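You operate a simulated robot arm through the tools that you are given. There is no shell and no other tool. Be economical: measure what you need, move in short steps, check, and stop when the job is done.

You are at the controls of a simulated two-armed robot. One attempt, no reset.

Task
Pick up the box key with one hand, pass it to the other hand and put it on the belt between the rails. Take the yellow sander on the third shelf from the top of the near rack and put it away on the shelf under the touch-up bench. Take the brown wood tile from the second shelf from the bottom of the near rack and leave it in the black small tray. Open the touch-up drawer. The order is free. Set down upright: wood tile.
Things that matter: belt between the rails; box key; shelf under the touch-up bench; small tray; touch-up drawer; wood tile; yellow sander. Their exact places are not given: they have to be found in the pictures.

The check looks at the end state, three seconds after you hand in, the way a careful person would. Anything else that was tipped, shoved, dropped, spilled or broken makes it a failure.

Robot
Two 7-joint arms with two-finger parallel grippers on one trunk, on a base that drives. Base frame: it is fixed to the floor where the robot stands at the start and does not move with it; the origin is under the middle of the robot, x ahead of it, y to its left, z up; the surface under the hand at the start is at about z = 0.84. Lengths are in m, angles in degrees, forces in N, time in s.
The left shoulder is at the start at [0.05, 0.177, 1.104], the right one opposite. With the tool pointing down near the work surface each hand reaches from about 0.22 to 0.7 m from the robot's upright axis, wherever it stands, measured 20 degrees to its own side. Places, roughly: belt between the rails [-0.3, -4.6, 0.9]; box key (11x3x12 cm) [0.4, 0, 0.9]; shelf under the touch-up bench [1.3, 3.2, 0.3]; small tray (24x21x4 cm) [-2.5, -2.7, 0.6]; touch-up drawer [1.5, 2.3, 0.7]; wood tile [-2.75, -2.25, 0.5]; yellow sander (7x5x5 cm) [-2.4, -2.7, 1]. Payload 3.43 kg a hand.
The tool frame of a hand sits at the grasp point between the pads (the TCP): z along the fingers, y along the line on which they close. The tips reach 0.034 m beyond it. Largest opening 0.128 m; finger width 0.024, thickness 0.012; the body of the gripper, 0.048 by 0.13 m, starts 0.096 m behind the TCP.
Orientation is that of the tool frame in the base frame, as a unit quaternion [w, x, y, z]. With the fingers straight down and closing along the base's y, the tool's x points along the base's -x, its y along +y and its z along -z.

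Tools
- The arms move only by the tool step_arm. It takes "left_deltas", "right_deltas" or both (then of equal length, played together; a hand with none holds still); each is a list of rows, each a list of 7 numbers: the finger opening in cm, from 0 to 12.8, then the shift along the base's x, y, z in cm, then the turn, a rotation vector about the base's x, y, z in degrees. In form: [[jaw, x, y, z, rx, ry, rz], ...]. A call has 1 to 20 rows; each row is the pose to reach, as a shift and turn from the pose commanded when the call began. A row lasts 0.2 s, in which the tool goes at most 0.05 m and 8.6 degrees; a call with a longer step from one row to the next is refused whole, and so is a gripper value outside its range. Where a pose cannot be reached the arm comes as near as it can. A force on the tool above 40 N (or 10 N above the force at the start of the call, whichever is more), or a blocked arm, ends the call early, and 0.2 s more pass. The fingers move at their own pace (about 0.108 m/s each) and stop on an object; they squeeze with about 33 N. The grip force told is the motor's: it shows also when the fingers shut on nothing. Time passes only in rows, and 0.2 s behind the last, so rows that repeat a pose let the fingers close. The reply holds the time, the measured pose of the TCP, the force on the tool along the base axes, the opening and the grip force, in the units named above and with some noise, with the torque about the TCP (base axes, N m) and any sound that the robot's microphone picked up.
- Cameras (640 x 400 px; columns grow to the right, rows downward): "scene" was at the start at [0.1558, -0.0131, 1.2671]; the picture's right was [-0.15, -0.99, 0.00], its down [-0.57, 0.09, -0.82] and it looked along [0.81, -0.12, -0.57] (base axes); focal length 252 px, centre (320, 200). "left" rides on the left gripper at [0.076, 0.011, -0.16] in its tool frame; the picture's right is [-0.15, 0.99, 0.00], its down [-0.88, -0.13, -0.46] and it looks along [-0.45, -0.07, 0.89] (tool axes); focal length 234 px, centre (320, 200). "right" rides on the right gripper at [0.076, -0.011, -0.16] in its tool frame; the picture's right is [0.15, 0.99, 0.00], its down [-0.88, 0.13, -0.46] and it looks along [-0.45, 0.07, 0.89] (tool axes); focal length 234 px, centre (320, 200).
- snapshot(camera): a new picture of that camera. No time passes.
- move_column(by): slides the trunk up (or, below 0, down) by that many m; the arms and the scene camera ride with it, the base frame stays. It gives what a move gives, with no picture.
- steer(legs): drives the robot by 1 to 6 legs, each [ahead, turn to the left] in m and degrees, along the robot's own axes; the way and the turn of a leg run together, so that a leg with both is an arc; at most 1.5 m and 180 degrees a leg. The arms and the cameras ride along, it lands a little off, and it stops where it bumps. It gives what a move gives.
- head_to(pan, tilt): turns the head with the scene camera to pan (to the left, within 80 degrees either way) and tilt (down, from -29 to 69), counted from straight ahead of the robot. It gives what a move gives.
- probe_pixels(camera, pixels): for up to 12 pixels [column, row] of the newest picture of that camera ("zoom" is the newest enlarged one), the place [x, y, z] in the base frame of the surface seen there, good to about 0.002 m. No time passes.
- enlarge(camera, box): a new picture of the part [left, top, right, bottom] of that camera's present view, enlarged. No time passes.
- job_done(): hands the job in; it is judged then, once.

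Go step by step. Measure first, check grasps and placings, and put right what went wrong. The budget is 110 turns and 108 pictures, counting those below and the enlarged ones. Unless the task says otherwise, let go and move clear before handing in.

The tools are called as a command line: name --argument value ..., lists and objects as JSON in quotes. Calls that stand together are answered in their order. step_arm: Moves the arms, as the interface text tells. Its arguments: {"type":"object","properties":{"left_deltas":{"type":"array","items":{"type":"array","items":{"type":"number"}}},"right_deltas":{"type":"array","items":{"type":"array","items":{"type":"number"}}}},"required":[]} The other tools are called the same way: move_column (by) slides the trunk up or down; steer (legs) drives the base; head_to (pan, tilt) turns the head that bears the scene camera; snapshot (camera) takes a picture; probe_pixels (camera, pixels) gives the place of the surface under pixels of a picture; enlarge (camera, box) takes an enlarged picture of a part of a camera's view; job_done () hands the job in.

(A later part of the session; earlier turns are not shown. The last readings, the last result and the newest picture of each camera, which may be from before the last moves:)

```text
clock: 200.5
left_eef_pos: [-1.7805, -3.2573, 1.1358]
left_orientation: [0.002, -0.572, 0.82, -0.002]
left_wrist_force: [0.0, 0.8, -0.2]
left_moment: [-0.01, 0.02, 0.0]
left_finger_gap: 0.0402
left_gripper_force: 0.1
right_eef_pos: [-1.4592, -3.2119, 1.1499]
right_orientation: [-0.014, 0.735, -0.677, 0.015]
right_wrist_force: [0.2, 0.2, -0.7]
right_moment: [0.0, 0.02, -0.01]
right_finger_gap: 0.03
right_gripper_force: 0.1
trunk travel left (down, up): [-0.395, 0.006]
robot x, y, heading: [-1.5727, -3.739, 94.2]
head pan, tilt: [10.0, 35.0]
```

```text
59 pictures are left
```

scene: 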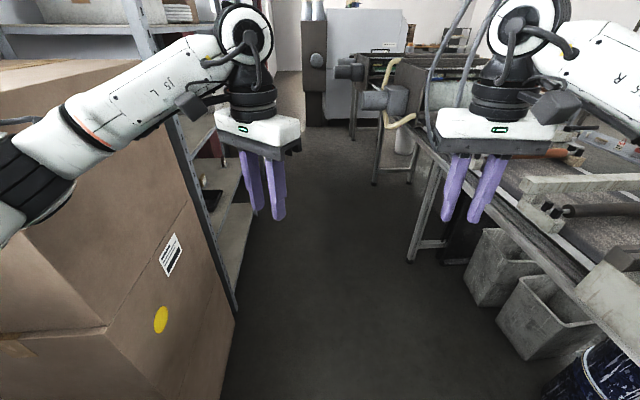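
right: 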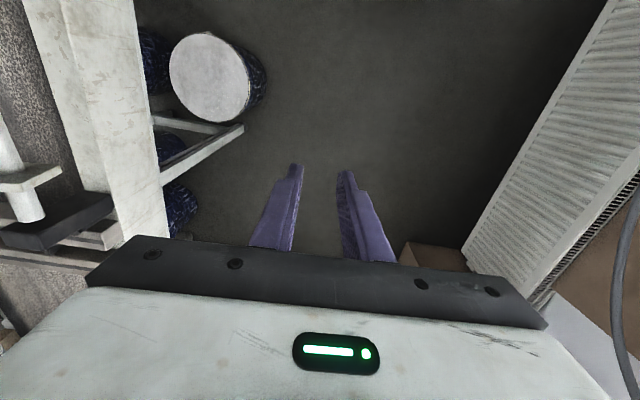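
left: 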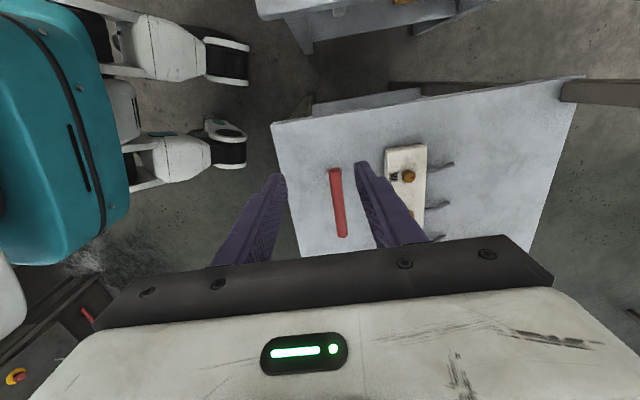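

The left elbow grazed the stacked boxes as I turned. I'll check the boxes and what stands on the right before shifting over.

probe_pixels --camera "scene" --pixels '[[20, 200], [10, 150], [60, 215], [150, 270], [200, 240], [130, 70], [20, 70], [235, 310]]'

head_to --pan -45 --tilt 10

snapshot --camera "scene"

```text
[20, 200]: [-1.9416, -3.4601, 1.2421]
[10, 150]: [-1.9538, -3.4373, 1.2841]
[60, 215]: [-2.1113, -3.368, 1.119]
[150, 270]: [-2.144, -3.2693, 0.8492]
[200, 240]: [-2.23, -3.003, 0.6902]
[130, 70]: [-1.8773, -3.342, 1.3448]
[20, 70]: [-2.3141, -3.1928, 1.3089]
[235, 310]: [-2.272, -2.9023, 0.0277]
```

```text
clock: 201.7
left_eef_pos: [-1.7812, -3.2575, 1.1376]
left_orientation: [0.002, -0.572, 0.82, -0.001]
left_wrist_force: [0.0, -1.0, 0.3]
left_moment: [-0.03, 0.03, -0.03]
left_finger_gap: 0.0402
left_gripper_force: 0.0
right_eef_pos: [-1.4593, -3.2098, 1.1498]
right_orientation: [-0.014, 0.735, -0.678, 0.015]
right_wrist_force: [0.3, 1.0, -0.3]
right_moment: [0.02, 0.01, 0.05]
right_finger_gap: 0.03
right_gripper_force: 0.1
trunk travel left (down, up): [-0.395, 0.006]
robot x, y, heading: [-1.5721, -3.7399, 94.1]
head pan, tilt: [-45.0, 10.0]
```

```text
58 pictures are left
```

scene: 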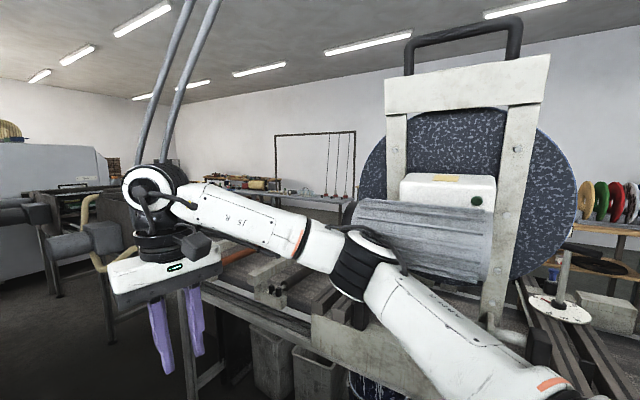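

The right elbow is next to the spool motor (400,240), and the left one is next to the boxes. I'll stretch both arms further forward and inward to narrow the elbows.

step_arm --left_deltas '[[4, 1, 3, 0, 0, 0, 0], [4, 2.5, 6.5, 0, 0, 0, 0], [4, 3.5, 10, 0, 0, 0, 0], [4, 4.5, 13, 0, 0, 0, 0], [4, 5, 16, 0, 0, 0, 0], [4, 5, 16, 0, 0, 0, 0]]' --right_deltas '[[3, -1.5, 3, 0, 0, 0, 0], [3, -3, 6.5, 0, 0, 0, 0], [3, -4, 10, 0, 0, 0, 0], [3, -5, 13, 0, 0, 0, 0], [3, -6, 15, 0, 0, 0, 0], [3, -6, 15, 0, 0, 0, 0]]'

head_to --pan -55 --tilt 15

snapshot --camera "scene"

probe_pixels --camera "scene" --pixels '[[295, 235], [320, 200], [400, 230], [300, 170], [250, 250], [450, 290], [350, 280], [390, 350]]'

```text
clock: 203.1
left_eef_pos: [-1.7378, -3.146, 1.1367]
left_orientation: [-0.001, -0.571, 0.821, 0.001]
left_wrist_force: [0.6, 0.9, -0.1]
left_moment: [0.0, 0.01, 0.01]
left_finger_gap: 0.0402
left_gripper_force: 0.0
left hand out of reach, approached as far as the arm can: row 4, 5, 6
right_eef_pos: [-1.492, -3.1055, 1.1412]
right_orientation: [-0.011, 0.734, -0.679, 0.012]
right_wrist_force: [-0.7, -0.1, 0.1]
right_moment: [-0.01, 0.01, 0.02]
right_finger_gap: 0.0299
right_gripper_force: 0.1
right hand out of reach, approached as far as the arm can: row 4, 5, 6
trunk travel left (down, up): [-0.395, 0.006]
robot x, y, heading: [-1.5726, -3.7442, 94.1]
head pan, tilt: [-45.0, 10.0]
```

```text
clock: 203.8
left_eef_pos: [-1.7393, -3.1468, 1.1364]
left_orientation: [-0.001, -0.572, 0.82, 0.0]
left_wrist_force: [0.1, 0.6, 0.3]
left_moment: [-0.03, 0.0, -0.02]
left_finger_gap: 0.0398
left_gripper_force: 0.1
right_eef_pos: [-1.4924, -3.1048, 1.1424]
right_orientation: [-0.012, 0.735, -0.678, 0.012]
right_wrist_force: [-0.4, -0.4, -0.3]
right_moment: [-0.03, -0.01, -0.02]
right_finger_gap: 0.03
right_gripper_force: 0.1
trunk travel left (down, up): [-0.395, 0.006]
robot x, y, heading: [-1.5743, -3.7422, 94.3]
head pan, tilt: [-55.0, 15.0]
```

```text
57 pictures are left
```

scene: 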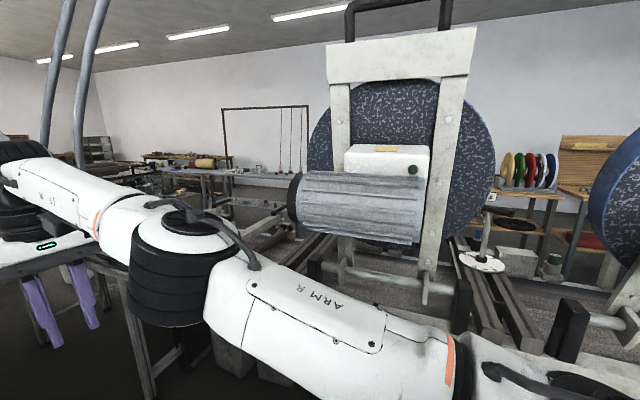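

```text
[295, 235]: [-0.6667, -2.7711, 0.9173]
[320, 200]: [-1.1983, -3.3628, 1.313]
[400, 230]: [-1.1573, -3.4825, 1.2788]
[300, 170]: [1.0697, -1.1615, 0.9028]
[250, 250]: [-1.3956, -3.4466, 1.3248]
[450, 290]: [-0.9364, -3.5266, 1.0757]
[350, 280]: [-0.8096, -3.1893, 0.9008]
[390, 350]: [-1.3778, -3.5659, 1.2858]
```

The elbows are now narrow: the right one is at about (-1.37, -3.45), with the motor at x≈-1.20. I'll drive on carefully alongside the rack, then turn to face it.

steer --legs '[[0, 2], [1.25, 0]]'

head_to --pan 78 --tilt 30

snapshot --camera "scene"

```text
clock: 209.4
left_eef_pos: [-1.8698, -2.085, 1.1467]
left_orientation: [0.008, -0.582, 0.813, 0.007]
left_wrist_force: [0.1, -0.6, 0.6]
left_moment: [-0.01, 0.03, 0.0]
left_finger_gap: 0.0399
left_gripper_force: 0.1
right_eef_pos: [-1.6238, -2.0394, 1.1495]
right_orientation: [-0.018, 0.742, -0.67, 0.009]
right_wrist_force: [0.8, -0.4, 0.1]
right_moment: [0.01, 0.02, 0.04]
right_finger_gap: 0.0298
right_gripper_force: 0.1
trunk travel left (down, up): [-0.395, 0.006]
robot x, y, heading: [-1.6864, -2.6552, 94.7]
head pan, tilt: [-55.0, 15.0]
stopped in leg 2: the robot was blocked; the commanded pose is now the measured one
```

```text
clock: 211.5
left_eef_pos: [-1.8683, -2.0858, 1.1482]
left_orientation: [0.009, -0.582, 0.813, 0.008]
left_wrist_force: [-1.1, -0.5, 0.2]
left_moment: [-0.01, -0.01, 0.02]
left_finger_gap: 0.04
left_gripper_force: 0.1
right_eef_pos: [-1.6235, -2.0391, 1.1517]
right_orientation: [-0.021, 0.742, -0.67, 0.008]
right_wrist_force: [0.7, 0.3, 0.4]
right_moment: [0.02, 0.01, -0.02]
right_finger_gap: 0.0298
right_gripper_force: 0.1
trunk travel left (down, up): [-0.395, 0.006]
robot x, y, heading: [-1.6875, -2.6549, 94.8]
head pan, tilt: [78.0, 30.0]
```

```text
56 pictures are left
```

scene: 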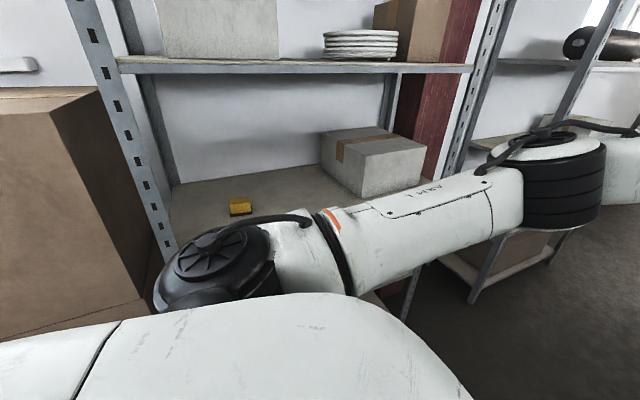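

The yellow sander is visible at (240,207). The drive stopped early, so I'll look at what's in front and to the right.

probe_pixels --camera "scene" --pixels '[[240, 207], [240, 201], [185, 250], [390, 270], [300, 190], [220, 68], [460, 66], [205, 225]]'

head_to --pan -35 --tilt 40

snapshot --camera "scene"

```text
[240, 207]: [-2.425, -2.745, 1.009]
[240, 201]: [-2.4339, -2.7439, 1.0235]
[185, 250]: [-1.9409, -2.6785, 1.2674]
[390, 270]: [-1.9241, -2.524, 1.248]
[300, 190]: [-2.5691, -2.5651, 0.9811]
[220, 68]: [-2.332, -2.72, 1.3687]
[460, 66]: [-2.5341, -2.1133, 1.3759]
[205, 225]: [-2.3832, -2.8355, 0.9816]
```

```text
clock: 213.4
left_eef_pos: [-1.8693, -2.0859, 1.1492]
left_orientation: [0.009, -0.582, 0.813, 0.009]
left_wrist_force: [-0.2, 0.4, -0.6]
left_moment: [-0.02, -0.02, -0.01]
left_finger_gap: 0.0399
left_gripper_force: 0.0
right_eef_pos: [-1.6232, -2.039, 1.1516]
right_orientation: [-0.021, 0.742, -0.67, 0.008]
right_wrist_force: [0.3, 0.4, 1.0]
right_moment: [0.0, -0.01, 0.0]
right_finger_gap: 0.03
right_gripper_force: 0.2
trunk travel left (down, up): [-0.395, 0.006]
robot x, y, heading: [-1.6863, -2.6521, 95.2]
head pan, tilt: [-35.0, 40.0]
```

```text
55 pictures are left
```

scene: 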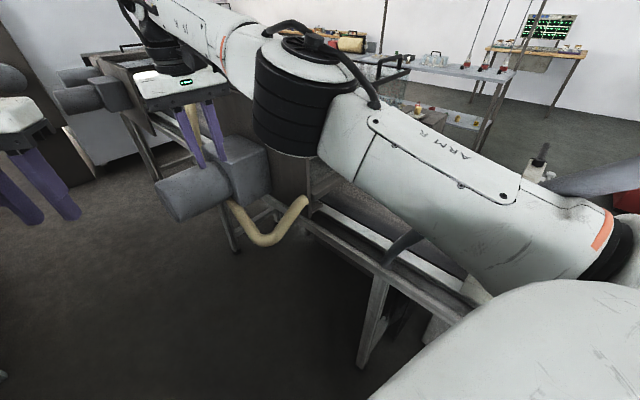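

probe_pixels --camera "scene" --pixels '[[285, 180], [180, 200], [250, 165], [330, 175], [405, 240], [375, 300], [300, 120], [120, 90], [340, 200]]'

```text
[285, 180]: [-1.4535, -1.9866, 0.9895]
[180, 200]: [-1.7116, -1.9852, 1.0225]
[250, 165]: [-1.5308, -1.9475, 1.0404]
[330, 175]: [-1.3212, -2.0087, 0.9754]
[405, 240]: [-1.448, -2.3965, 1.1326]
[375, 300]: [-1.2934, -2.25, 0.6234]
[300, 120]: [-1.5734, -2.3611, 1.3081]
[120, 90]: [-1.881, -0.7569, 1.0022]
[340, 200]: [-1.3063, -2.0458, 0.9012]
```

A grey machine end at (-1.71, -1.99, ~1.05) sits under the right hand; that's the likely contact. I'll reverse 0.12 m, raise the hands slightly, turn left 30°, then retract the arms.

steer --legs '[[-0.12, 0], [0, 30]]'

step_arm --left_deltas '[[4, 2, -3.3, 0, 0, 0, 0], [4, 4, -6.6, 0, 0, 0, 0], [4, 6, -9.9, 0, 0, 0, 0], [4, 8, -13.2, 0, 0, 0, 0], [4, 10, -16.5, 0, 0, 0, 0], [4, 12, -19.8, 0, 0, 0, 0], [4, 12, -19.8, 0, 0, 0, 0]]' --right_deltas '[[3, 2, -3.3, 0, 0, 0, 0], [3, 4, -6.6, 0, 0, 0, 0], [3, 6, -9.9, 0, 0, 0, 0], [3, 8, -13.2, 0, 0, 0, 0], [3, 10, -16.5, 0, 0, 0, 0], [3, 12, -19.8, 0, 0, 0, 0], [3, 12, -19.8, 0, 0, 0, 0]]'

steer --legs '[[0, 71]]'

head_to --pan 0 --tilt 45

snapshot --camera "scene"

```text
clock: 216.1
left_eef_pos: [-2.1273, -2.3496, 1.1364]
left_orientation: [0.0, 0.773, -0.634, 0.0]
left_wrist_force: [-0.3, 0.1, -0.7]
left_moment: [-0.01, -0.04, 0.01]
left_finger_gap: 0.04
left_gripper_force: 0.2
right_eef_pos: [-1.9372, -2.187, 1.1379]
right_orientation: [-0.014, 0.891, -0.454, 0.01]
right_wrist_force: [0.5, -0.1, -0.4]
right_moment: [-0.02, -0.01, 0.0]
right_finger_gap: 0.0301
right_gripper_force: 0.1
trunk travel left (down, up): [-0.395, 0.006]
robot x, y, heading: [-1.675, -2.7692, 125.1]
head pan, tilt: [-35.0, 40.0]
```

```text
clock: 217.7
left_eef_pos: [-2.0067, -2.5497, 1.135]
left_orientation: [0.0, 0.773, -0.634, 0.0]
left_wrist_force: [1.0, 0.4, -0.5]
left_moment: [-0.03, -0.03, -0.01]
left_finger_gap: 0.04
left_gripper_force: 0.0
right_eef_pos: [-1.8185, -2.3854, 1.1398]
right_orientation: [-0.015, 0.89, -0.455, 0.011]
right_wrist_force: [-0.4, -0.4, 0.0]
right_moment: [0.01, -0.03, -0.01]
right_finger_gap: 0.03
right_gripper_force: 0.1
right hand out of reach, approached as far as the arm can: row 1, 2, 3
trunk travel left (down, up): [-0.395, 0.006]
robot x, y, heading: [-1.677, -2.7674, 125.4]
head pan, tilt: [-35.0, 40.0]
```

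```text
clock: 221.2
left_eef_pos: [-1.9986, -3.0029, 1.1363]
left_orientation: [0.0, 0.997, -0.082, -0.001]
left_wrist_force: [-0.2, 0.1, 0.9]
left_moment: [0.0, 0.03, -0.02]
left_finger_gap: 0.0396
left_gripper_force: 0.0
right_eef_pos: [-2.0881, -2.7677, 1.1393]
right_orientation: [-0.018, 0.991, 0.133, 0.0]
right_wrist_force: [-0.6, 0.8, 0.1]
right_moment: [0.0, -0.03, 0.01]
right_finger_gap: 0.0301
right_gripper_force: 0.2
trunk travel left (down, up): [-0.395, 0.006]
robot x, y, heading: [-1.6766, -2.7687, -165.5]
head pan, tilt: [-35.0, 40.0]
```

```text
clock: 222.2
left_eef_pos: [-1.9992, -3.002, 1.1358]
left_orientation: [0.0, 0.997, -0.083, 0.0]
left_wrist_force: [0.2, 0.8, 0.0]
left_moment: [0.02, 0.02, 0.03]
left_finger_gap: 0.0399
left_gripper_force: 0.2
right_eef_pos: [-2.0868, -2.7679, 1.1395]
right_orientation: [-0.017, 0.991, 0.133, 0.0]
right_wrist_force: [0.1, 0.1, -0.2]
right_moment: [-0.02, 0.02, -0.03]
right_finger_gap: 0.0299
right_gripper_force: 0.0
trunk travel left (down, up): [-0.395, 0.006]
robot x, y, heading: [-1.6739, -2.7701, -165.6]
head pan, tilt: [0.0, 45.0]
```

```text
54 pictures are left
```

scene: 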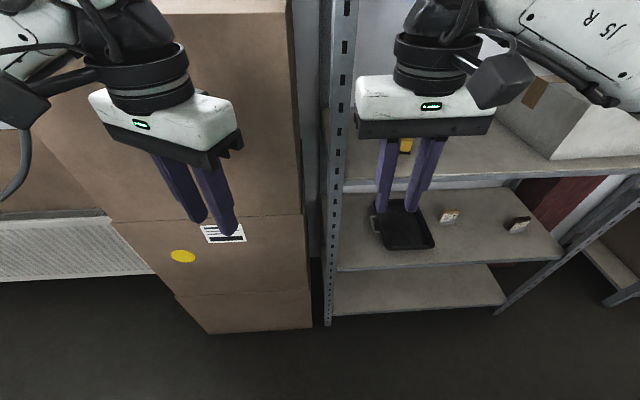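

I'm now facing the rack: black tray at (408,228), with two small tiles at (449,216) and (518,225). I'll zoom in and measure.

enlarge --camera "scene" --box '[340, 100, 580, 280]'

probe_pixels --camera "zoom" --pixels '[[290, 305], [297, 292], [300, 318], [275, 300], [470, 330], [475, 318], [445, 335], [165, 340], [100, 300], [240, 375], [180, 105], [350, 400]]'

```text
2.22 times, centred on (460, 190) of scene
```

zoom: 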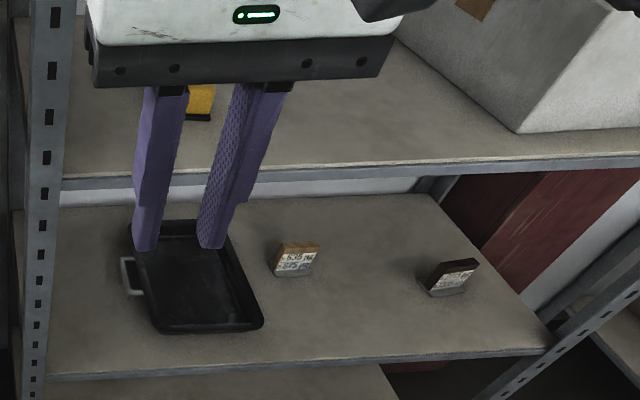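

```text
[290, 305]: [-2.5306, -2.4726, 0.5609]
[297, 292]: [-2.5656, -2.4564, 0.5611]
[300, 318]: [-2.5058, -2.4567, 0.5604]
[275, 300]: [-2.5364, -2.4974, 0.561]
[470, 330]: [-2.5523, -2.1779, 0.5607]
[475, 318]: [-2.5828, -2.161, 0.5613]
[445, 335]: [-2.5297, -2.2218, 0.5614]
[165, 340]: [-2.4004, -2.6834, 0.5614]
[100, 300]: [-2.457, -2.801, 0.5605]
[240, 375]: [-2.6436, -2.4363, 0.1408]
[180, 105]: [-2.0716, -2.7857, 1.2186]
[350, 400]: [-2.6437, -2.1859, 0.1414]
```

probe_pixels --camera "zoom" --pixels '[[295, 262], [300, 246], [280, 250], [315, 250], [455, 280], [455, 265], [438, 275], [472, 270], [160, 325], [140, 235], [200, 285], [198, 100]]'

enlarge --camera "scene" --box '[420, 190, 550, 250]'

```text
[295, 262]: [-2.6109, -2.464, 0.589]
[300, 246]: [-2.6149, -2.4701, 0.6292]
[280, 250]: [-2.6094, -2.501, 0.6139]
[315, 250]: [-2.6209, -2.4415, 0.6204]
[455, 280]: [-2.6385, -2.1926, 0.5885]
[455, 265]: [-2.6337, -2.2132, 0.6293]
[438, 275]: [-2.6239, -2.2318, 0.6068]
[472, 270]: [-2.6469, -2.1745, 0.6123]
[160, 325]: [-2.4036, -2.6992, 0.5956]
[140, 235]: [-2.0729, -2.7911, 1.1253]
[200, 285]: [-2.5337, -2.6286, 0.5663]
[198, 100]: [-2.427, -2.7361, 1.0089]
```

```text
4.92 times, centred on (485, 220) of scene
```

zoom: 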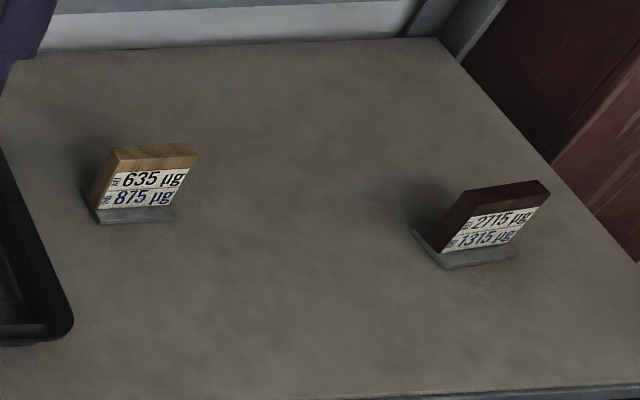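

Measurements:
- Sander: (-2.43, -2.745), on the shelf at z≈0.98.
- Tray: about (-2.47, -2.68) at z≈0.56.
- Tiles: tan one at (-2.615, -2.465), dark brown one at (-2.635, -2.20); the brown one also matches the given place better.

I'll shift the base about 0.3 m north so the left hand faces the sander and the right hand faces the tile.

steer --legs '[[0, -92], [0.305, 0], [0, 92]]'

snapshot --camera "scene"

```text
clock: 225.7
left_eef_pos: [-1.9678, -2.4917, 1.1325]
left_orientation: [-0.002, 0.713, -0.701, 0.003]
left_wrist_force: [0.3, -0.2, -0.8]
left_moment: [0.01, 0.04, 0.0]
left_finger_gap: 0.0401
left_gripper_force: 0.0
right_eef_pos: [-1.7563, -2.3634, 1.1369]
right_orientation: [-0.013, 0.85, -0.526, 0.015]
right_wrist_force: [-0.4, -0.1, 0.6]
right_moment: [-0.01, 0.01, 0.01]
right_finger_gap: 0.0301
right_gripper_force: 0.1
trunk travel left (down, up): [-0.395, 0.006]
robot x, y, heading: [-1.675, -2.7694, 115.3]
head pan, tilt: [0.0, 45.0]
stopped in leg 1: the robot was blocked; the commanded pose is now the measured one
```

```text
51 pictures are left
```

scene: 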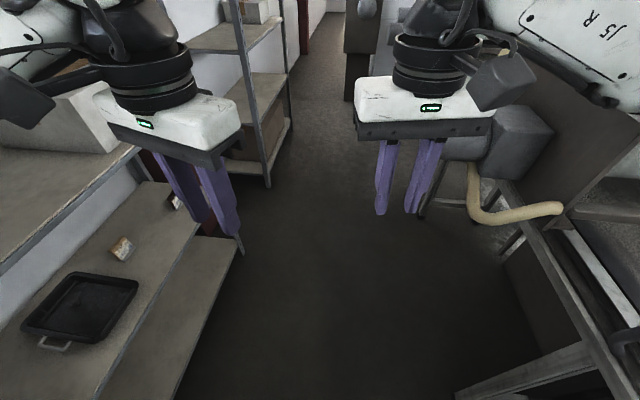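

The left elbow meets the rack post when turning with the arms folded. I'll back the turn off 6°, extend and raise the arms (narrow elbows), then make the shift.

steer --legs '[[0, 6]]'

step_arm --left_deltas '[[4, -1.2, 2, 3, 0, 0, 0], [4, -2.4, 4, 6, 0, 0, 0], [4, -4, 7, 8, 0, 0, 0], [4, -6, 10, 8, 0, 0, 0], [4, -8, 13, 8, 0, 0, 0], [4, -9, 16, 8, 0, 0, 0], [4, -10, 18, 8, 0, 0, 0]]' --right_deltas '[[3, -1.2, 2, 3, 0, 0, 0], [3, -2.4, 4, 6, 0, 0, 0], [3, -4, 7, 8, 0, 0, 0], [3, -6, 10, 8, 0, 0, 0], [3, -8, 13, 8, 0, 0, 0], [3, -9, 16, 8, 0, 0, 0], [3, -10, 18, 8, 0, 0, 0]]'

steer --legs '[[0, -18], [0.31, 0]]'

```text
clock: 226.7
left_eef_pos: [-1.9906, -2.5247, 1.1355]
left_orientation: [-0.001, 0.749, -0.663, 0.0]
left_wrist_force: [-0.1, -0.5, -0.4]
left_moment: [-0.05, -0.02, 0.01]
left_finger_gap: 0.0398
left_gripper_force: 0.0
right_eef_pos: [-1.7915, -2.3766, 1.139]
right_orientation: [-0.014, 0.876, -0.481, 0.012]
right_wrist_force: [-0.5, -1.2, 0.7]
right_moment: [0.0, -0.02, 0.03]
right_finger_gap: 0.03
right_gripper_force: 0.0
trunk travel left (down, up): [-0.395, 0.006]
robot x, y, heading: [-1.6759, -2.7715, 121.2]
head pan, tilt: [0.0, 45.0]
```

```text
clock: 228.3
left_eef_pos: [-2.0919, -2.3459, 1.2147]
left_orientation: [0.0, 0.749, -0.663, 0.001]
left_wrist_force: [-0.6, -0.6, 0.4]
left_moment: [0.01, -0.03, 0.02]
left_finger_gap: 0.0397
left_gripper_force: 0.0
right_eef_pos: [-1.8881, -2.1984, 1.2185]
right_orientation: [-0.014, 0.877, -0.481, 0.011]
right_wrist_force: [0.2, 0.4, -0.7]
right_moment: [-0.02, 0.01, 0.01]
right_finger_gap: 0.0299
right_gripper_force: 0.1
right hand out of reach, approached as far as the arm can: row 7
trunk travel left (down, up): [-0.395, 0.006]
robot x, y, heading: [-1.675, -2.7666, 121.0]
head pan, tilt: [0.0, 45.0]
```

```text
clock: 231.4
left_eef_pos: [-2.0081, -1.9366, 1.2145]
left_orientation: [0.0, -0.636, 0.772, 0.0]
left_wrist_force: [0.4, 0.3, 0.1]
left_moment: [-0.02, -0.02, -0.02]
left_finger_gap: 0.0399
left_gripper_force: 0.1
right_eef_pos: [-1.769, -1.8584, 1.2178]
right_orientation: [-0.012, 0.789, -0.614, 0.014]
right_wrist_force: [-0.1, 0.1, 0.0]
right_moment: [-0.06, 0.0, -0.01]
right_finger_gap: 0.0299
right_gripper_force: 0.1
trunk travel left (down, up): [-0.395, 0.006]
robot x, y, heading: [-1.7456, -2.4677, 103.2]
head pan, tilt: [0.0, 45.0]
```

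In position near (-1.746, -2.468). I'll turn part way, retract the arms, then finish facing the rack.

steer --legs '[[0, 25]]'

step_arm --left_deltas '[[4, 2, -3, 0, 0, 0, 0], [4, 4, -6, 0, 0, 0, 0], [4, 6, -9, 0, 0, 0, 0], [4, 8, -12, 0, 0, 0, 0], [4, 10, -15, 0, 0, 0, 0], [4, 13, -17, 0, 0, 0, 0]]' --right_deltas '[[3, 2, -3, 0, 0, 0, 0], [3, 4, -6, 0, 0, 0, 0], [3, 6, -9, 0, 0, 0, 0], [3, 8, -12, 0, 0, 0, 0], [3, 10, -15, 0, 0, 0, 0], [3, 13, -17, 0, 0, 0, 0]]'

steer --legs '[[0, 68]]'

snapshot --camera "scene"

```text
clock: 233.1
left_eef_pos: [-2.2093, -2.1006, 1.2163]
left_orientation: [-0.001, 0.789, -0.614, -0.002]
left_wrist_force: [0.6, 0.5, -0.6]
left_moment: [0.01, -0.02, 0.0]
left_finger_gap: 0.04
left_gripper_force: 0.0
right_eef_pos: [-2.0283, -1.9279, 1.2178]
right_orientation: [-0.015, 0.904, -0.427, 0.011]
right_wrist_force: [-0.2, -0.1, 0.1]
right_moment: [0.02, -0.03, 0.03]
right_finger_gap: 0.0301
right_gripper_force: 0.1
trunk travel left (down, up): [-0.395, 0.006]
robot x, y, heading: [-1.7457, -2.4682, 128.5]
head pan, tilt: [0.0, 45.0]
```

```text
clock: 234.4
left_eef_pos: [-2.0775, -2.2698, 1.2163]
left_orientation: [0.001, 0.79, -0.614, -0.002]
left_wrist_force: [-0.4, -0.2, 0.3]
left_moment: [0.03, 0.02, -0.01]
left_finger_gap: 0.0398
left_gripper_force: 0.1
right_eef_pos: [-1.8967, -2.0978, 1.2168]
right_orientation: [-0.015, 0.904, -0.426, 0.01]
right_wrist_force: [-0.1, 0.8, -0.7]
right_moment: [-0.06, 0.05, -0.02]
right_finger_gap: 0.03
right_gripper_force: 0.1
trunk travel left (down, up): [-0.395, 0.006]
robot x, y, heading: [-1.7447, -2.4687, 128.3]
head pan, tilt: [0.0, 45.0]
```

```text
clock: 237.8
left_eef_pos: [-2.0571, -2.7021, 1.2175]
left_orientation: [-0.001, 0.997, -0.071, 0.0]
left_wrist_force: [-0.7, -0.4, -0.9]
left_moment: [0.01, -0.05, -0.03]
left_finger_gap: 0.04
left_gripper_force: 0.0
right_eef_pos: [-2.1463, -2.4679, 1.2156]
right_orientation: [-0.019, 0.989, 0.149, 0.0]
right_wrist_force: [0.1, -0.7, -0.2]
right_moment: [0.0, -0.01, 0.02]
right_finger_gap: 0.0301
right_gripper_force: 0.0
trunk travel left (down, up): [-0.395, 0.006]
robot x, y, heading: [-1.7429, -2.4648, -164.1]
head pan, tilt: [0.0, 45.0]
```

```text
50 pictures are left
```

scene: 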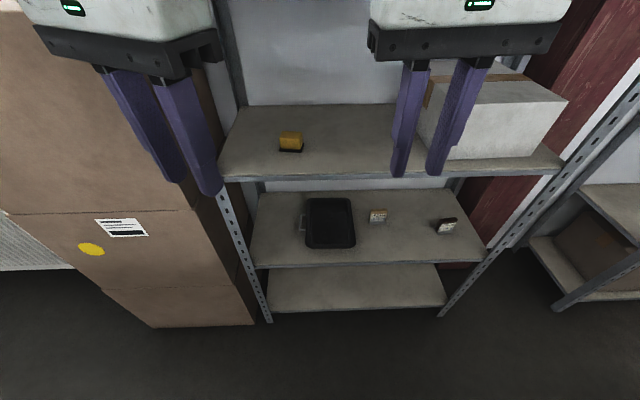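

A clear view now: sander at (290,142), tray at (330,222), tiles at (378,215) and (446,225). I'll zoom in to measure the sander.

enlarge --camera "scene" --box '[250, 120, 330, 170]'

probe_pixels --camera "zoom" --pixels '[[235, 115], [400, 110], [320, 125], [320, 170], [240, 230], [410, 250], [235, 180], [415, 190], [320, 255], [320, 300]]'

```text
8.00 times, centred on (290, 145) of scene
```

zoom: 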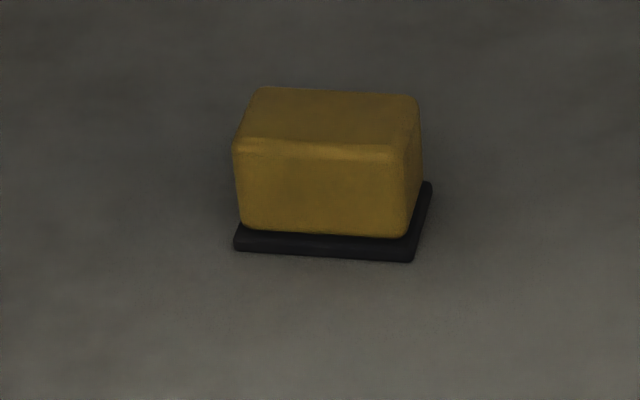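

```text
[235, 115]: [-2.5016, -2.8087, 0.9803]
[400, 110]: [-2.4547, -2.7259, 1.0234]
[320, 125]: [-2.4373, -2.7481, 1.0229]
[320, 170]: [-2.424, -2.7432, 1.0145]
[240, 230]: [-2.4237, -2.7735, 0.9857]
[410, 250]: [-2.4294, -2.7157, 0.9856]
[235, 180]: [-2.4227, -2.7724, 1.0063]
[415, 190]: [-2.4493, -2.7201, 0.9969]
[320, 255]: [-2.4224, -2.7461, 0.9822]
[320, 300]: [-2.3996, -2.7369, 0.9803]
```

The sander centre is about (-2.447, -2.747), roughly 5.7 cm wide along y with its top at 1.023. The left hand goes to a standoff, tilted 45° forward, closing across its width.

step_arm --left_deltas '[[9, -2, 0, 0, 0.13, 5.6, 1.5], [9, -5, -0.5, 0, 0.27, 11.3, 3.1], [9, -9, -1, 0, 0.4, 16.9, 4.6], [9, -13, -1.5, -1, 0.53, 22.5, 6.2], [9, -17, -2, -3, 0.66, 28.2, 7.7], [9, -21, -2.5, -5, 0.8, 33.8, 9.2], [9, -25, -3, -7.5, 0.93, 39.5, 10.8], [9, -28.2, -3.4, -9.4, 1.06, 45.1, 12.3], [9, -28.2, -3.4, -9.4, 1.06, 45.1, 12.3]]'

snapshot --camera "left"

```text
clock: 239.8
left_eef_pos: [-2.3379, -2.7343, 1.1243]
left_orientation: [0.019, 0.923, 0.039, -0.383]
left_wrist_force: [0.5, -0.7, -0.1]
left_moment: [0.03, 0.0, 0.0]
left_finger_gap: 0.0902
left_gripper_force: 0.0
right_eef_pos: [-2.1472, -2.4678, 1.2161]
right_orientation: [-0.018, 0.989, 0.148, 0.0]
right_wrist_force: [0.7, 0.0, -0.2]
right_moment: [0.03, 0.03, -0.01]
right_finger_gap: 0.0297
right_gripper_force: 0.0
trunk travel left (down, up): [-0.395, 0.006]
robot x, y, heading: [-1.7493, -2.4668, -163.9]
head pan, tilt: [0.0, 45.0]
```

```text
48 pictures are left
```

left: 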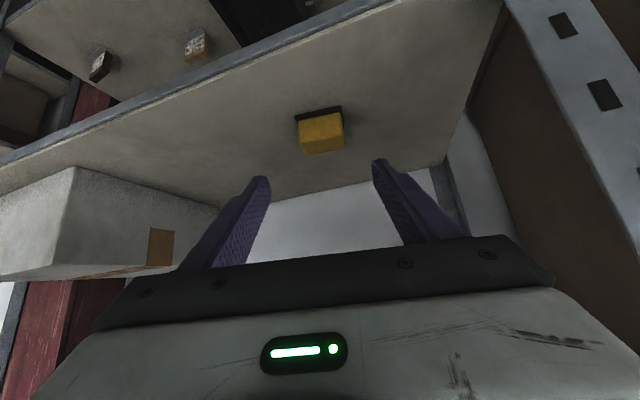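

The sander (322,130) is centred between the fingers. I'll advance along the finger line and close.

step_arm --left_deltas '[[9, -2.7, -0.3, -2.65, 0, 0, 0], [9, -5.4, -0.6, -5.3, 0, 0, 0], [9, -8, -0.9, -7.9, 0, 0, 0], [9, -9.5, -1.1, -9.4, 0, 0, 0], [9, -10.7, -1.2, -10.4, 0, 0, 0], [9, -10.7, -1.2, -10.4, 0, 0, 0]]'

snapshot --camera "left"

```text
clock: 241.2
left_eef_pos: [-2.4442, -2.7473, 1.0197]
left_orientation: [0.019, 0.922, 0.039, -0.384]
left_wrist_force: [-1.0, 0.3, 0.9]
left_moment: [0.01, 0.01, -0.01]
left_finger_gap: 0.09
left_gripper_force: 0.0
right_eef_pos: [-2.1452, -2.4694, 1.2163]
right_orientation: [-0.018, 0.989, 0.149, 0.0]
right_wrist_force: [0.9, 1.2, 0.1]
right_moment: [0.01, -0.01, 0.02]
right_finger_gap: 0.0298
right_gripper_force: 0.1
trunk travel left (down, up): [-0.395, 0.006]
robot x, y, heading: [-1.7479, -2.471, -164.0]
head pan, tilt: [0.0, 45.0]
```

```text
47 pictures are left
```

left: 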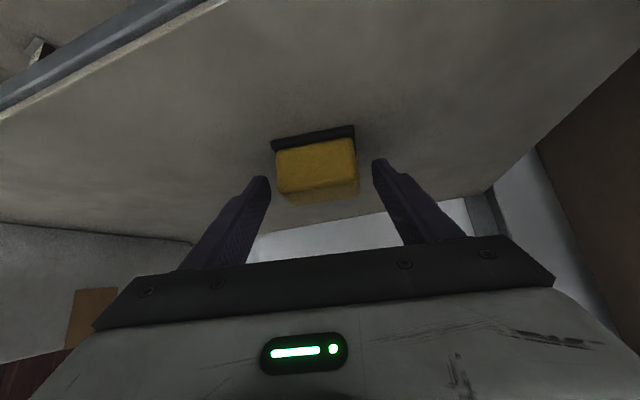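

step_arm --left_deltas '[[7, 0, 0, 0, 0, 0, 0], [5, 0, 0, 0, 0, 0, 0], [3, 0, 0, 0, 0, 0, 0], [3, 0, 0, 0, 0, 0, 0], [3, 0, 0, 0, 0, 0, 0]]'

snapshot --camera "left"

```text
clock: 242.4
left_eef_pos: [-2.4447, -2.7467, 1.0189]
left_orientation: [0.018, 0.923, 0.038, -0.382]
left_wrist_force: [-0.4, -0.3, -1.0]
left_moment: [-0.06, 0.02, -0.01]
left_finger_gap: 0.0633
left_gripper_force: 33.9
right_eef_pos: [-2.1465, -2.4673, 1.2159]
right_orientation: [-0.018, 0.989, 0.149, 0.001]
right_wrist_force: [0.1, -0.1, 0.4]
right_moment: [0.01, -0.02, 0.0]
right_finger_gap: 0.0299
right_gripper_force: 0.0
trunk travel left (down, up): [-0.395, 0.006]
robot x, y, heading: [-1.7451, -2.4663, -164.2]
head pan, tilt: [0.0, 45.0]
```

```text
46 pictures are left
```

left: 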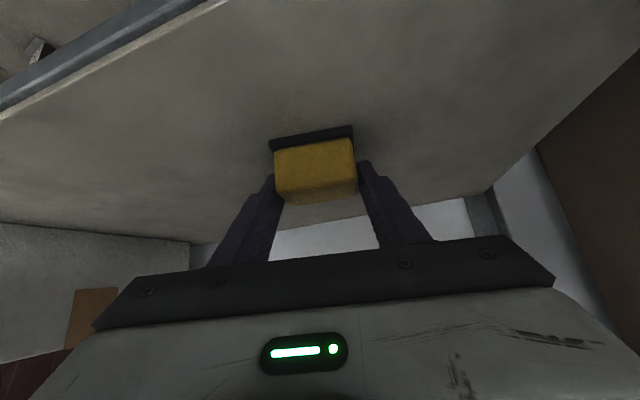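

The sander is held at 63 mm with 34 N. I'll lift it and retract out of the rack.

step_arm --left_deltas '[[3, 0, 0, 2, 0, 0, 0], [3, 0, 0, 5, 0, 0, 0], [3, 2, 0, 8, 0, 0, 0], [3, 6, 0, 10, 0, 0, 0], [3, 10, 0, 11, 0, 0, 0], [3, 14, 0, 12, 0, 0, 0], [3, 18, 0, 13, 0, 0, 0], [3, 22, 0, 13, 0, 0, 0], [3, 26, 0, 13, 0, 0, 0], [3, 30, 0, 13, 0, 0, 0], [3, 33, -1, 13, 0, 0, 0]]'

snapshot --camera "scene"

```text
clock: 244.8
left_eef_pos: [-2.1132, -2.7584, 1.1483]
left_orientation: [0.019, 0.923, 0.04, -0.383]
left_wrist_force: [0.5, -0.6, -1.6]
left_moment: [-0.01, 0.01, -0.01]
left_finger_gap: 0.0629
left_gripper_force: 32.8
right_eef_pos: [-2.145, -2.4691, 1.2161]
right_orientation: [-0.018, 0.989, 0.148, 0.001]
right_wrist_force: [-0.7, 0.4, 0.7]
right_moment: [0.02, 0.01, -0.02]
right_finger_gap: 0.03
right_gripper_force: 0.0
trunk travel left (down, up): [-0.395, 0.006]
robot x, y, heading: [-1.7468, -2.4667, -164.2]
head pan, tilt: [0.0, 45.0]
```

```text
45 pictures are left
```

scene: 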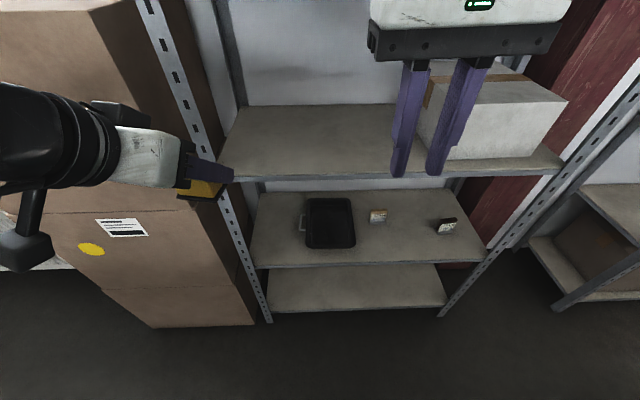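

The sander is out and held level. Now I'll lower the trunk 0.35 m for the tile shelf.

move_column --by -0.35

snapshot --camera "scene"

enlarge --camera "scene" --box '[280, 120, 480, 245]'

```text
clock: 248.2
left_eef_pos: [-2.1138, -2.7579, 0.7987]
left_orientation: [0.019, 0.923, 0.039, -0.383]
left_wrist_force: [-0.9, 0.7, -1.8]
left_moment: [0.02, -0.01, 0.02]
left_finger_gap: 0.062
left_gripper_force: 32.5
right_eef_pos: [-2.1466, -2.4684, 0.8666]
right_orientation: [-0.017, 0.989, 0.149, 0.0]
right_wrist_force: [-0.2, 0.9, 0.0]
right_moment: [0.01, -0.01, -0.01]
right_finger_gap: 0.0299
right_gripper_force: 0.0
trunk travel left (down, up): [-0.045, 0.356]
robot x, y, heading: [-1.7457, -2.4675, -164.1]
head pan, tilt: [0.0, 45.0]
```

```text
44 pictures are left
```

scene: 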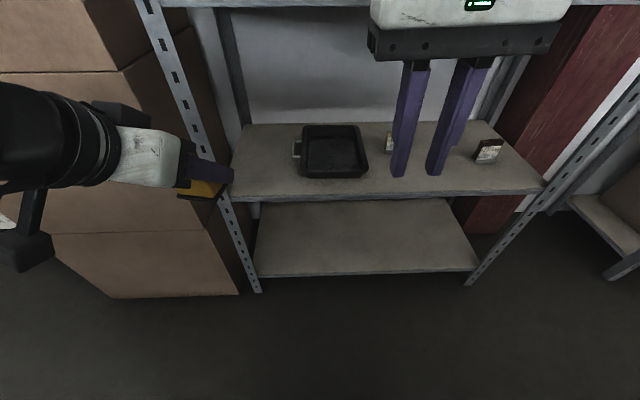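

```text
3.20 times, centred on (380, 182) of scene
```

zoom: 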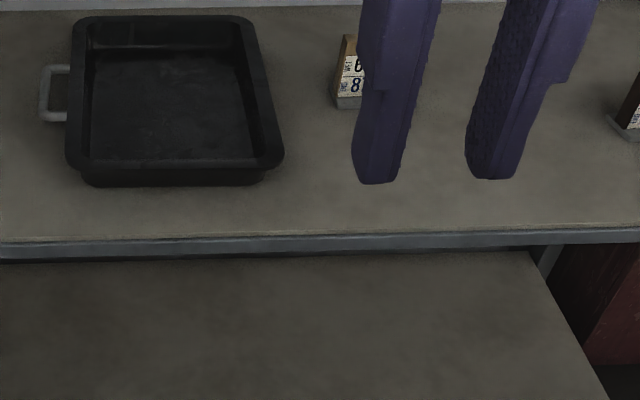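

probe_pixels --camera "zoom" --pixels '[[100, 145], [240, 145], [225, 65], [100, 65], [170, 110], [80, 22], [240, 22], [75, 165], [275, 160]]'

enlarge --camera "scene" --box '[455, 125, 519, 175]'

probe_pixels --camera "zoom" --pixels '[[250, 130], [430, 130], [320, 200], [280, 250], [400, 240], [300, 120], [450, 160], [240, 270], [400, 280]]'

```text
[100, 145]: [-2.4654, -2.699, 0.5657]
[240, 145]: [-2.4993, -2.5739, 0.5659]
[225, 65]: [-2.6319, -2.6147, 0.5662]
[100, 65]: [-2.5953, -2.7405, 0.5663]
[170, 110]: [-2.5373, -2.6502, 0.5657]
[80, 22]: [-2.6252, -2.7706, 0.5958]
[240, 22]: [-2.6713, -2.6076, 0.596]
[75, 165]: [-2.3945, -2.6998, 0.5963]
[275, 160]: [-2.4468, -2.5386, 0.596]
```

```text
8.00 times, centred on (487, 150) of scene
```

zoom: 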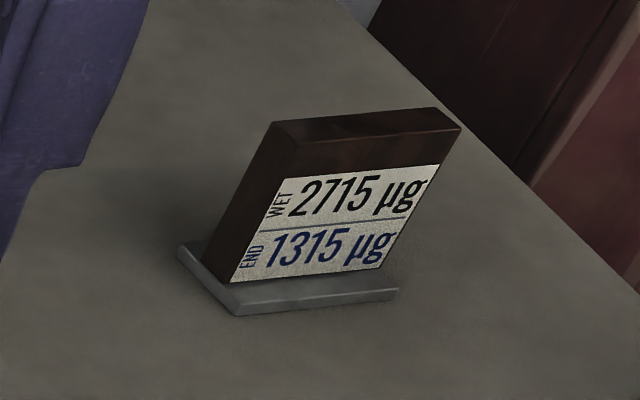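

```text
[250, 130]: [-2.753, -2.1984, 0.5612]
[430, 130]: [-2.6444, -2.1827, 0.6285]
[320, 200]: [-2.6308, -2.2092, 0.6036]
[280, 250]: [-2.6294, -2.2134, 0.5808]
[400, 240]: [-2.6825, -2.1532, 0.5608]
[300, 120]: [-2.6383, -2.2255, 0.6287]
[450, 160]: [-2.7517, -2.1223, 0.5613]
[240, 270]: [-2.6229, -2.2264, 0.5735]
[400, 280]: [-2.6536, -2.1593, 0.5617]
```

The tile stands vertically on a small grey foot, centred near (-2.641, -2.204), with its width along azimuth ~115°. The tray floor is at 0.566, centred at (-2.548, -2.657). The rack's right post is nearby, so I'll measure it.

probe_pixels --camera "scene" --pixels '[[549, 186], [580, 150], [615, 112], [520, 222], [540, 186], [495, 140], [515, 155], [235, 195], [505, 70]]'

```text
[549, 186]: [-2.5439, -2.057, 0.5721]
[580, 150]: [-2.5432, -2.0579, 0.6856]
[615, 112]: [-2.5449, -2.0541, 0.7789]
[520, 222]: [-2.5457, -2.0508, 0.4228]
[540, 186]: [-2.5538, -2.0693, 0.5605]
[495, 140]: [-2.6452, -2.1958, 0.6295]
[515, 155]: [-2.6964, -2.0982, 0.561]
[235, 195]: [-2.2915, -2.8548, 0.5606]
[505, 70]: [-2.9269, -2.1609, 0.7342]
```

The right post is at (-2.544, -2.057), 11 cm to the right of the tile, which is enough for a straight-in approach. I'll drive 8 cm closer and bring the right hand, tilted 45°, to in front of the tile.

steer --legs '[[0.08, 0]]'

step_arm --right_deltas '[[9, -1.7, 3.3, 0, -1.4, 4.3, 0.3], [9, -3.5, 6.6, 0, -2.9, 8.5, 0.6], [9, -5.2, 9.9, 0, -4.3, 12.8, 0.8], [9, -7, 13.2, -2, -5.7, 17.1, 1.1], [9, -8.8, 16.5, -3, -7.2, 21.4, 1.4], [9, -10.5, 19.8, -4, -8.6, 25.6, 1.7], [9, -12.3, 23.1, -6, -10, 29.9, 1.9], [9, -14, 26.4, -8, -11.4, 34.2, 2.2], [9, -15.8, 29.7, -9, -12.9, 38.4, 2.5], [9, -17.6, 33, -10.7, -14.3, 42.7, 2.75], [9, -17.6, 33, -10.7, -14.3, 42.7, 2.75]]'

snapshot --camera "right"

snapshot --camera "scene"

```text
clock: 249.3
left_eef_pos: [-2.1903, -2.78, 0.7988]
left_orientation: [0.019, 0.923, 0.039, -0.383]
left_wrist_force: [-0.3, 0.4, -2.3]
left_moment: [-0.03, 0.0, 0.0]
left_finger_gap: 0.062
left_gripper_force: 33.4
right_eef_pos: [-2.2225, -2.4901, 0.8649]
right_orientation: [-0.018, 0.989, 0.149, -0.001]
right_wrist_force: [-0.3, 0.2, -0.3]
right_moment: [0.03, 0.02, 0.01]
right_finger_gap: 0.0299
right_gripper_force: 0.0
trunk travel left (down, up): [-0.045, 0.356]
robot x, y, heading: [-1.8204, -2.4932, -163.9]
head pan, tilt: [0.0, 45.0]
```

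```text
clock: 251.7
left_eef_pos: [-2.1902, -2.7776, 0.7988]
left_orientation: [0.019, 0.923, 0.04, -0.383]
left_wrist_force: [0.4, 0.4, -0.8]
left_moment: [-0.04, -0.02, -0.01]
left_finger_gap: 0.0621
left_gripper_force: 33.1
right_eef_pos: [-2.3968, -2.1599, 0.7616]
right_orientation: [0.049, 0.912, 0.155, -0.378]
right_wrist_force: [-0.5, 0.0, 0.1]
right_moment: [-0.02, -0.07, 0.02]
right_finger_gap: 0.0899
right_gripper_force: 0.1
trunk travel left (down, up): [-0.045, 0.356]
robot x, y, heading: [-1.8237, -2.4898, -163.9]
head pan, tilt: [0.0, 45.0]
```

```text
41 pictures are left
```

right: 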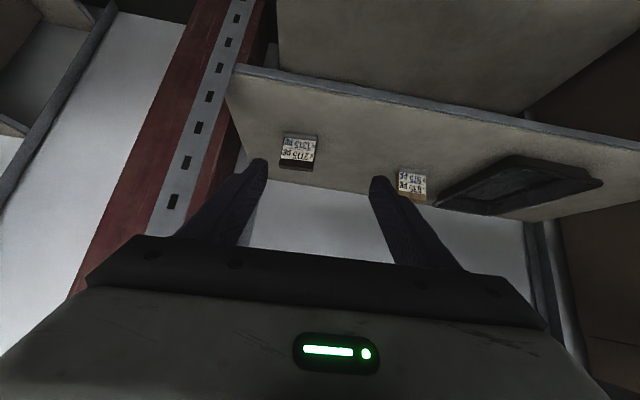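

```text
40 pictures are left
```

scene: 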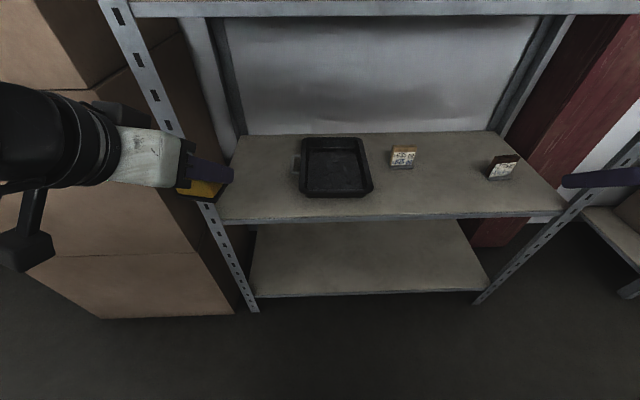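

Clear of the post. I'll move in to about 5 cm short of the tile and check.

step_arm --right_deltas '[[9, -4, -0.3, -1.5, 0, 0, 0], [9, -8, -0.6, -3, 0, 0, 0], [9, -12, -0.9, -4.5, 0, 0, 0], [9, -15.5, -1.2, -6.1, 0, 0, 0], [9, -18.2, -2.2, -9, 0, 0, 0], [9, -20.8, -3.1, -11.8, 0, 0, 0], [9, -20.8, -3.1, -11.8, 0, 0, 0]]'

snapshot --camera "right"

```text
clock: 253.3
left_eef_pos: [-2.191, -2.7798, 0.7992]
left_orientation: [0.018, 0.923, 0.039, -0.383]
left_wrist_force: [0.1, 0.1, -1.4]
left_moment: [0.02, 0.0, 0.0]
left_finger_gap: 0.0616
left_gripper_force: 33.6
right_eef_pos: [-2.5854, -2.1857, 0.6629]
right_orientation: [0.048, 0.911, 0.153, -0.379]
right_wrist_force: [-0.2, 0.9, -0.8]
right_moment: [0.02, 0.0, -0.01]
right_finger_gap: 0.0901
right_gripper_force: 0.0
right hand out of reach, approached as far as the arm can: row 6, 7
trunk travel left (down, up): [-0.045, 0.356]
robot x, y, heading: [-1.8213, -2.4924, -164.2]
head pan, tilt: [0.0, 45.0]
```

```text
39 pictures are left
```

right: 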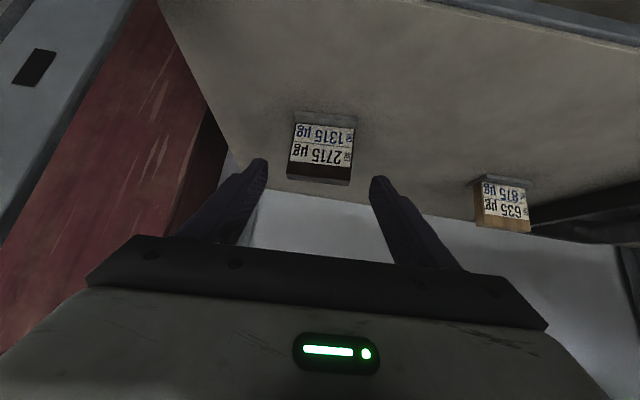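

The hand is aligned with the tile but about 7 cm short of reach. I'll tuck the left hand back a bit and drive 6.5 cm forward (the fingers straddle the tile), then lower.

step_arm --left_deltas '[[3, 3, 1, 0, 0, 0, 0], [3, 6, 2, 0, 0, 0, 0], [3, 9, 3, 0, 0, 0, 0], [3, 9, 3, 0, 0, 0, 0]]'

steer --legs '[[0.065, 0]]'

snapshot --camera "right"

```text
clock: 254.3
left_eef_pos: [-2.154, -2.7522, 0.8409]
left_orientation: [0.02, 0.923, 0.04, -0.382]
left_wrist_force: [-0.1, 0.3, -1.4]
left_moment: [0.01, 0.01, 0.01]
left_finger_gap: 0.0614
left_gripper_force: 32.9
left hand out of reach, approached as far as the arm can: row 1, 2, 3, 4
right_eef_pos: [-2.5865, -2.1853, 0.6614]
right_orientation: [0.048, 0.912, 0.153, -0.379]
right_wrist_force: [-0.1, -0.6, 0.7]
right_moment: [-0.02, -0.02, 0.0]
right_finger_gap: 0.09
right_gripper_force: 0.1
trunk travel left (down, up): [-0.045, 0.356]
robot x, y, heading: [-1.8227, -2.4896, -164.2]
head pan, tilt: [0.0, 45.0]
```

```text
clock: 255.3
left_eef_pos: [-2.2167, -2.7698, 0.8414]
left_orientation: [0.019, 0.923, 0.04, -0.382]
left_wrist_force: [0.8, 0.2, -1.7]
left_moment: [0.0, 0.01, -0.02]
left_finger_gap: 0.0618
left_gripper_force: 32.6
right_eef_pos: [-2.6484, -2.2037, 0.6632]
right_orientation: [0.048, 0.912, 0.153, -0.378]
right_wrist_force: [-0.8, -0.8, 0.0]
right_moment: [0.01, 0.0, -0.01]
right_finger_gap: 0.0899
right_gripper_force: 0.1
trunk travel left (down, up): [-0.045, 0.356]
robot x, y, heading: [-1.8879, -2.5104, -164.2]
head pan, tilt: [0.0, 45.0]
```

```text
38 pictures are left
```

right: 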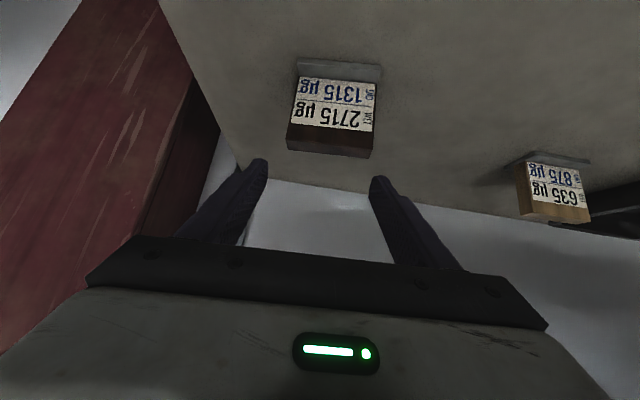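

probe_pixels --camera "right" --pixels '[[292, 120], [370, 125], [330, 115], [292, 143], [368, 150], [330, 130], [300, 68], [378, 75]]'

```text
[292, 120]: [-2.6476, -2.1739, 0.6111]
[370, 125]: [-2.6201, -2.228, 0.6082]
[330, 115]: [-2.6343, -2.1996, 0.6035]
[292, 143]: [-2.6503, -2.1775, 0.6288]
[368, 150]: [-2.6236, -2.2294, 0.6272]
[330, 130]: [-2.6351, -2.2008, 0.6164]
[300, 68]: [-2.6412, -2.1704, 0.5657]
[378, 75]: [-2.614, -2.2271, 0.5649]
```

Tile face centre confirmed at (-2.634, -2.201). I'll lower straight down around it and close.

step_arm --right_deltas '[[9, 1, 0, -1.5, 0, 0, 0], [9, 1, 0, -3, 0, 0, 0], [9, 1, 0, -4.5, 0, 0, 0], [9, 1, 0, -5.2, 0, 0, 0], [9, 1, 0, -5.2, 0, 0, 0]]'

snapshot --camera "right"

```text
clock: 256.5
left_eef_pos: [-2.2163, -2.7698, 0.8417]
left_orientation: [0.019, 0.923, 0.039, -0.382]
left_wrist_force: [-0.3, 0.9, -1.4]
left_moment: [0.01, 0.0, -0.02]
left_finger_gap: 0.0616
left_gripper_force: 33.3
right_eef_pos: [-2.6381, -2.2036, 0.6095]
right_orientation: [0.048, 0.912, 0.154, -0.378]
right_wrist_force: [-0.3, -0.3, 0.2]
right_moment: [0.02, 0.0, -0.01]
right_finger_gap: 0.0899
right_gripper_force: 0.1
trunk travel left (down, up): [-0.045, 0.356]
robot x, y, heading: [-1.8869, -2.5096, -163.8]
head pan, tilt: [0.0, 45.0]
```

```text
37 pictures are left
```

right: 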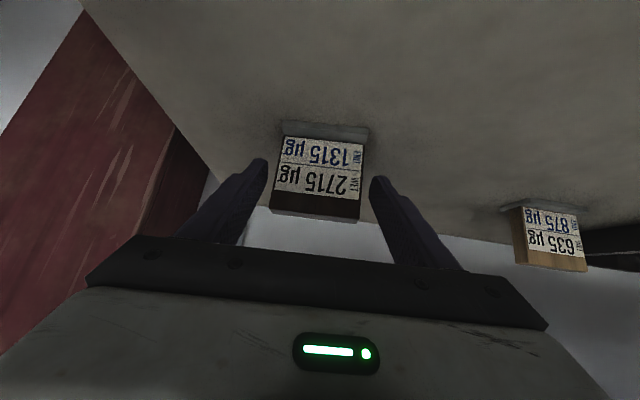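

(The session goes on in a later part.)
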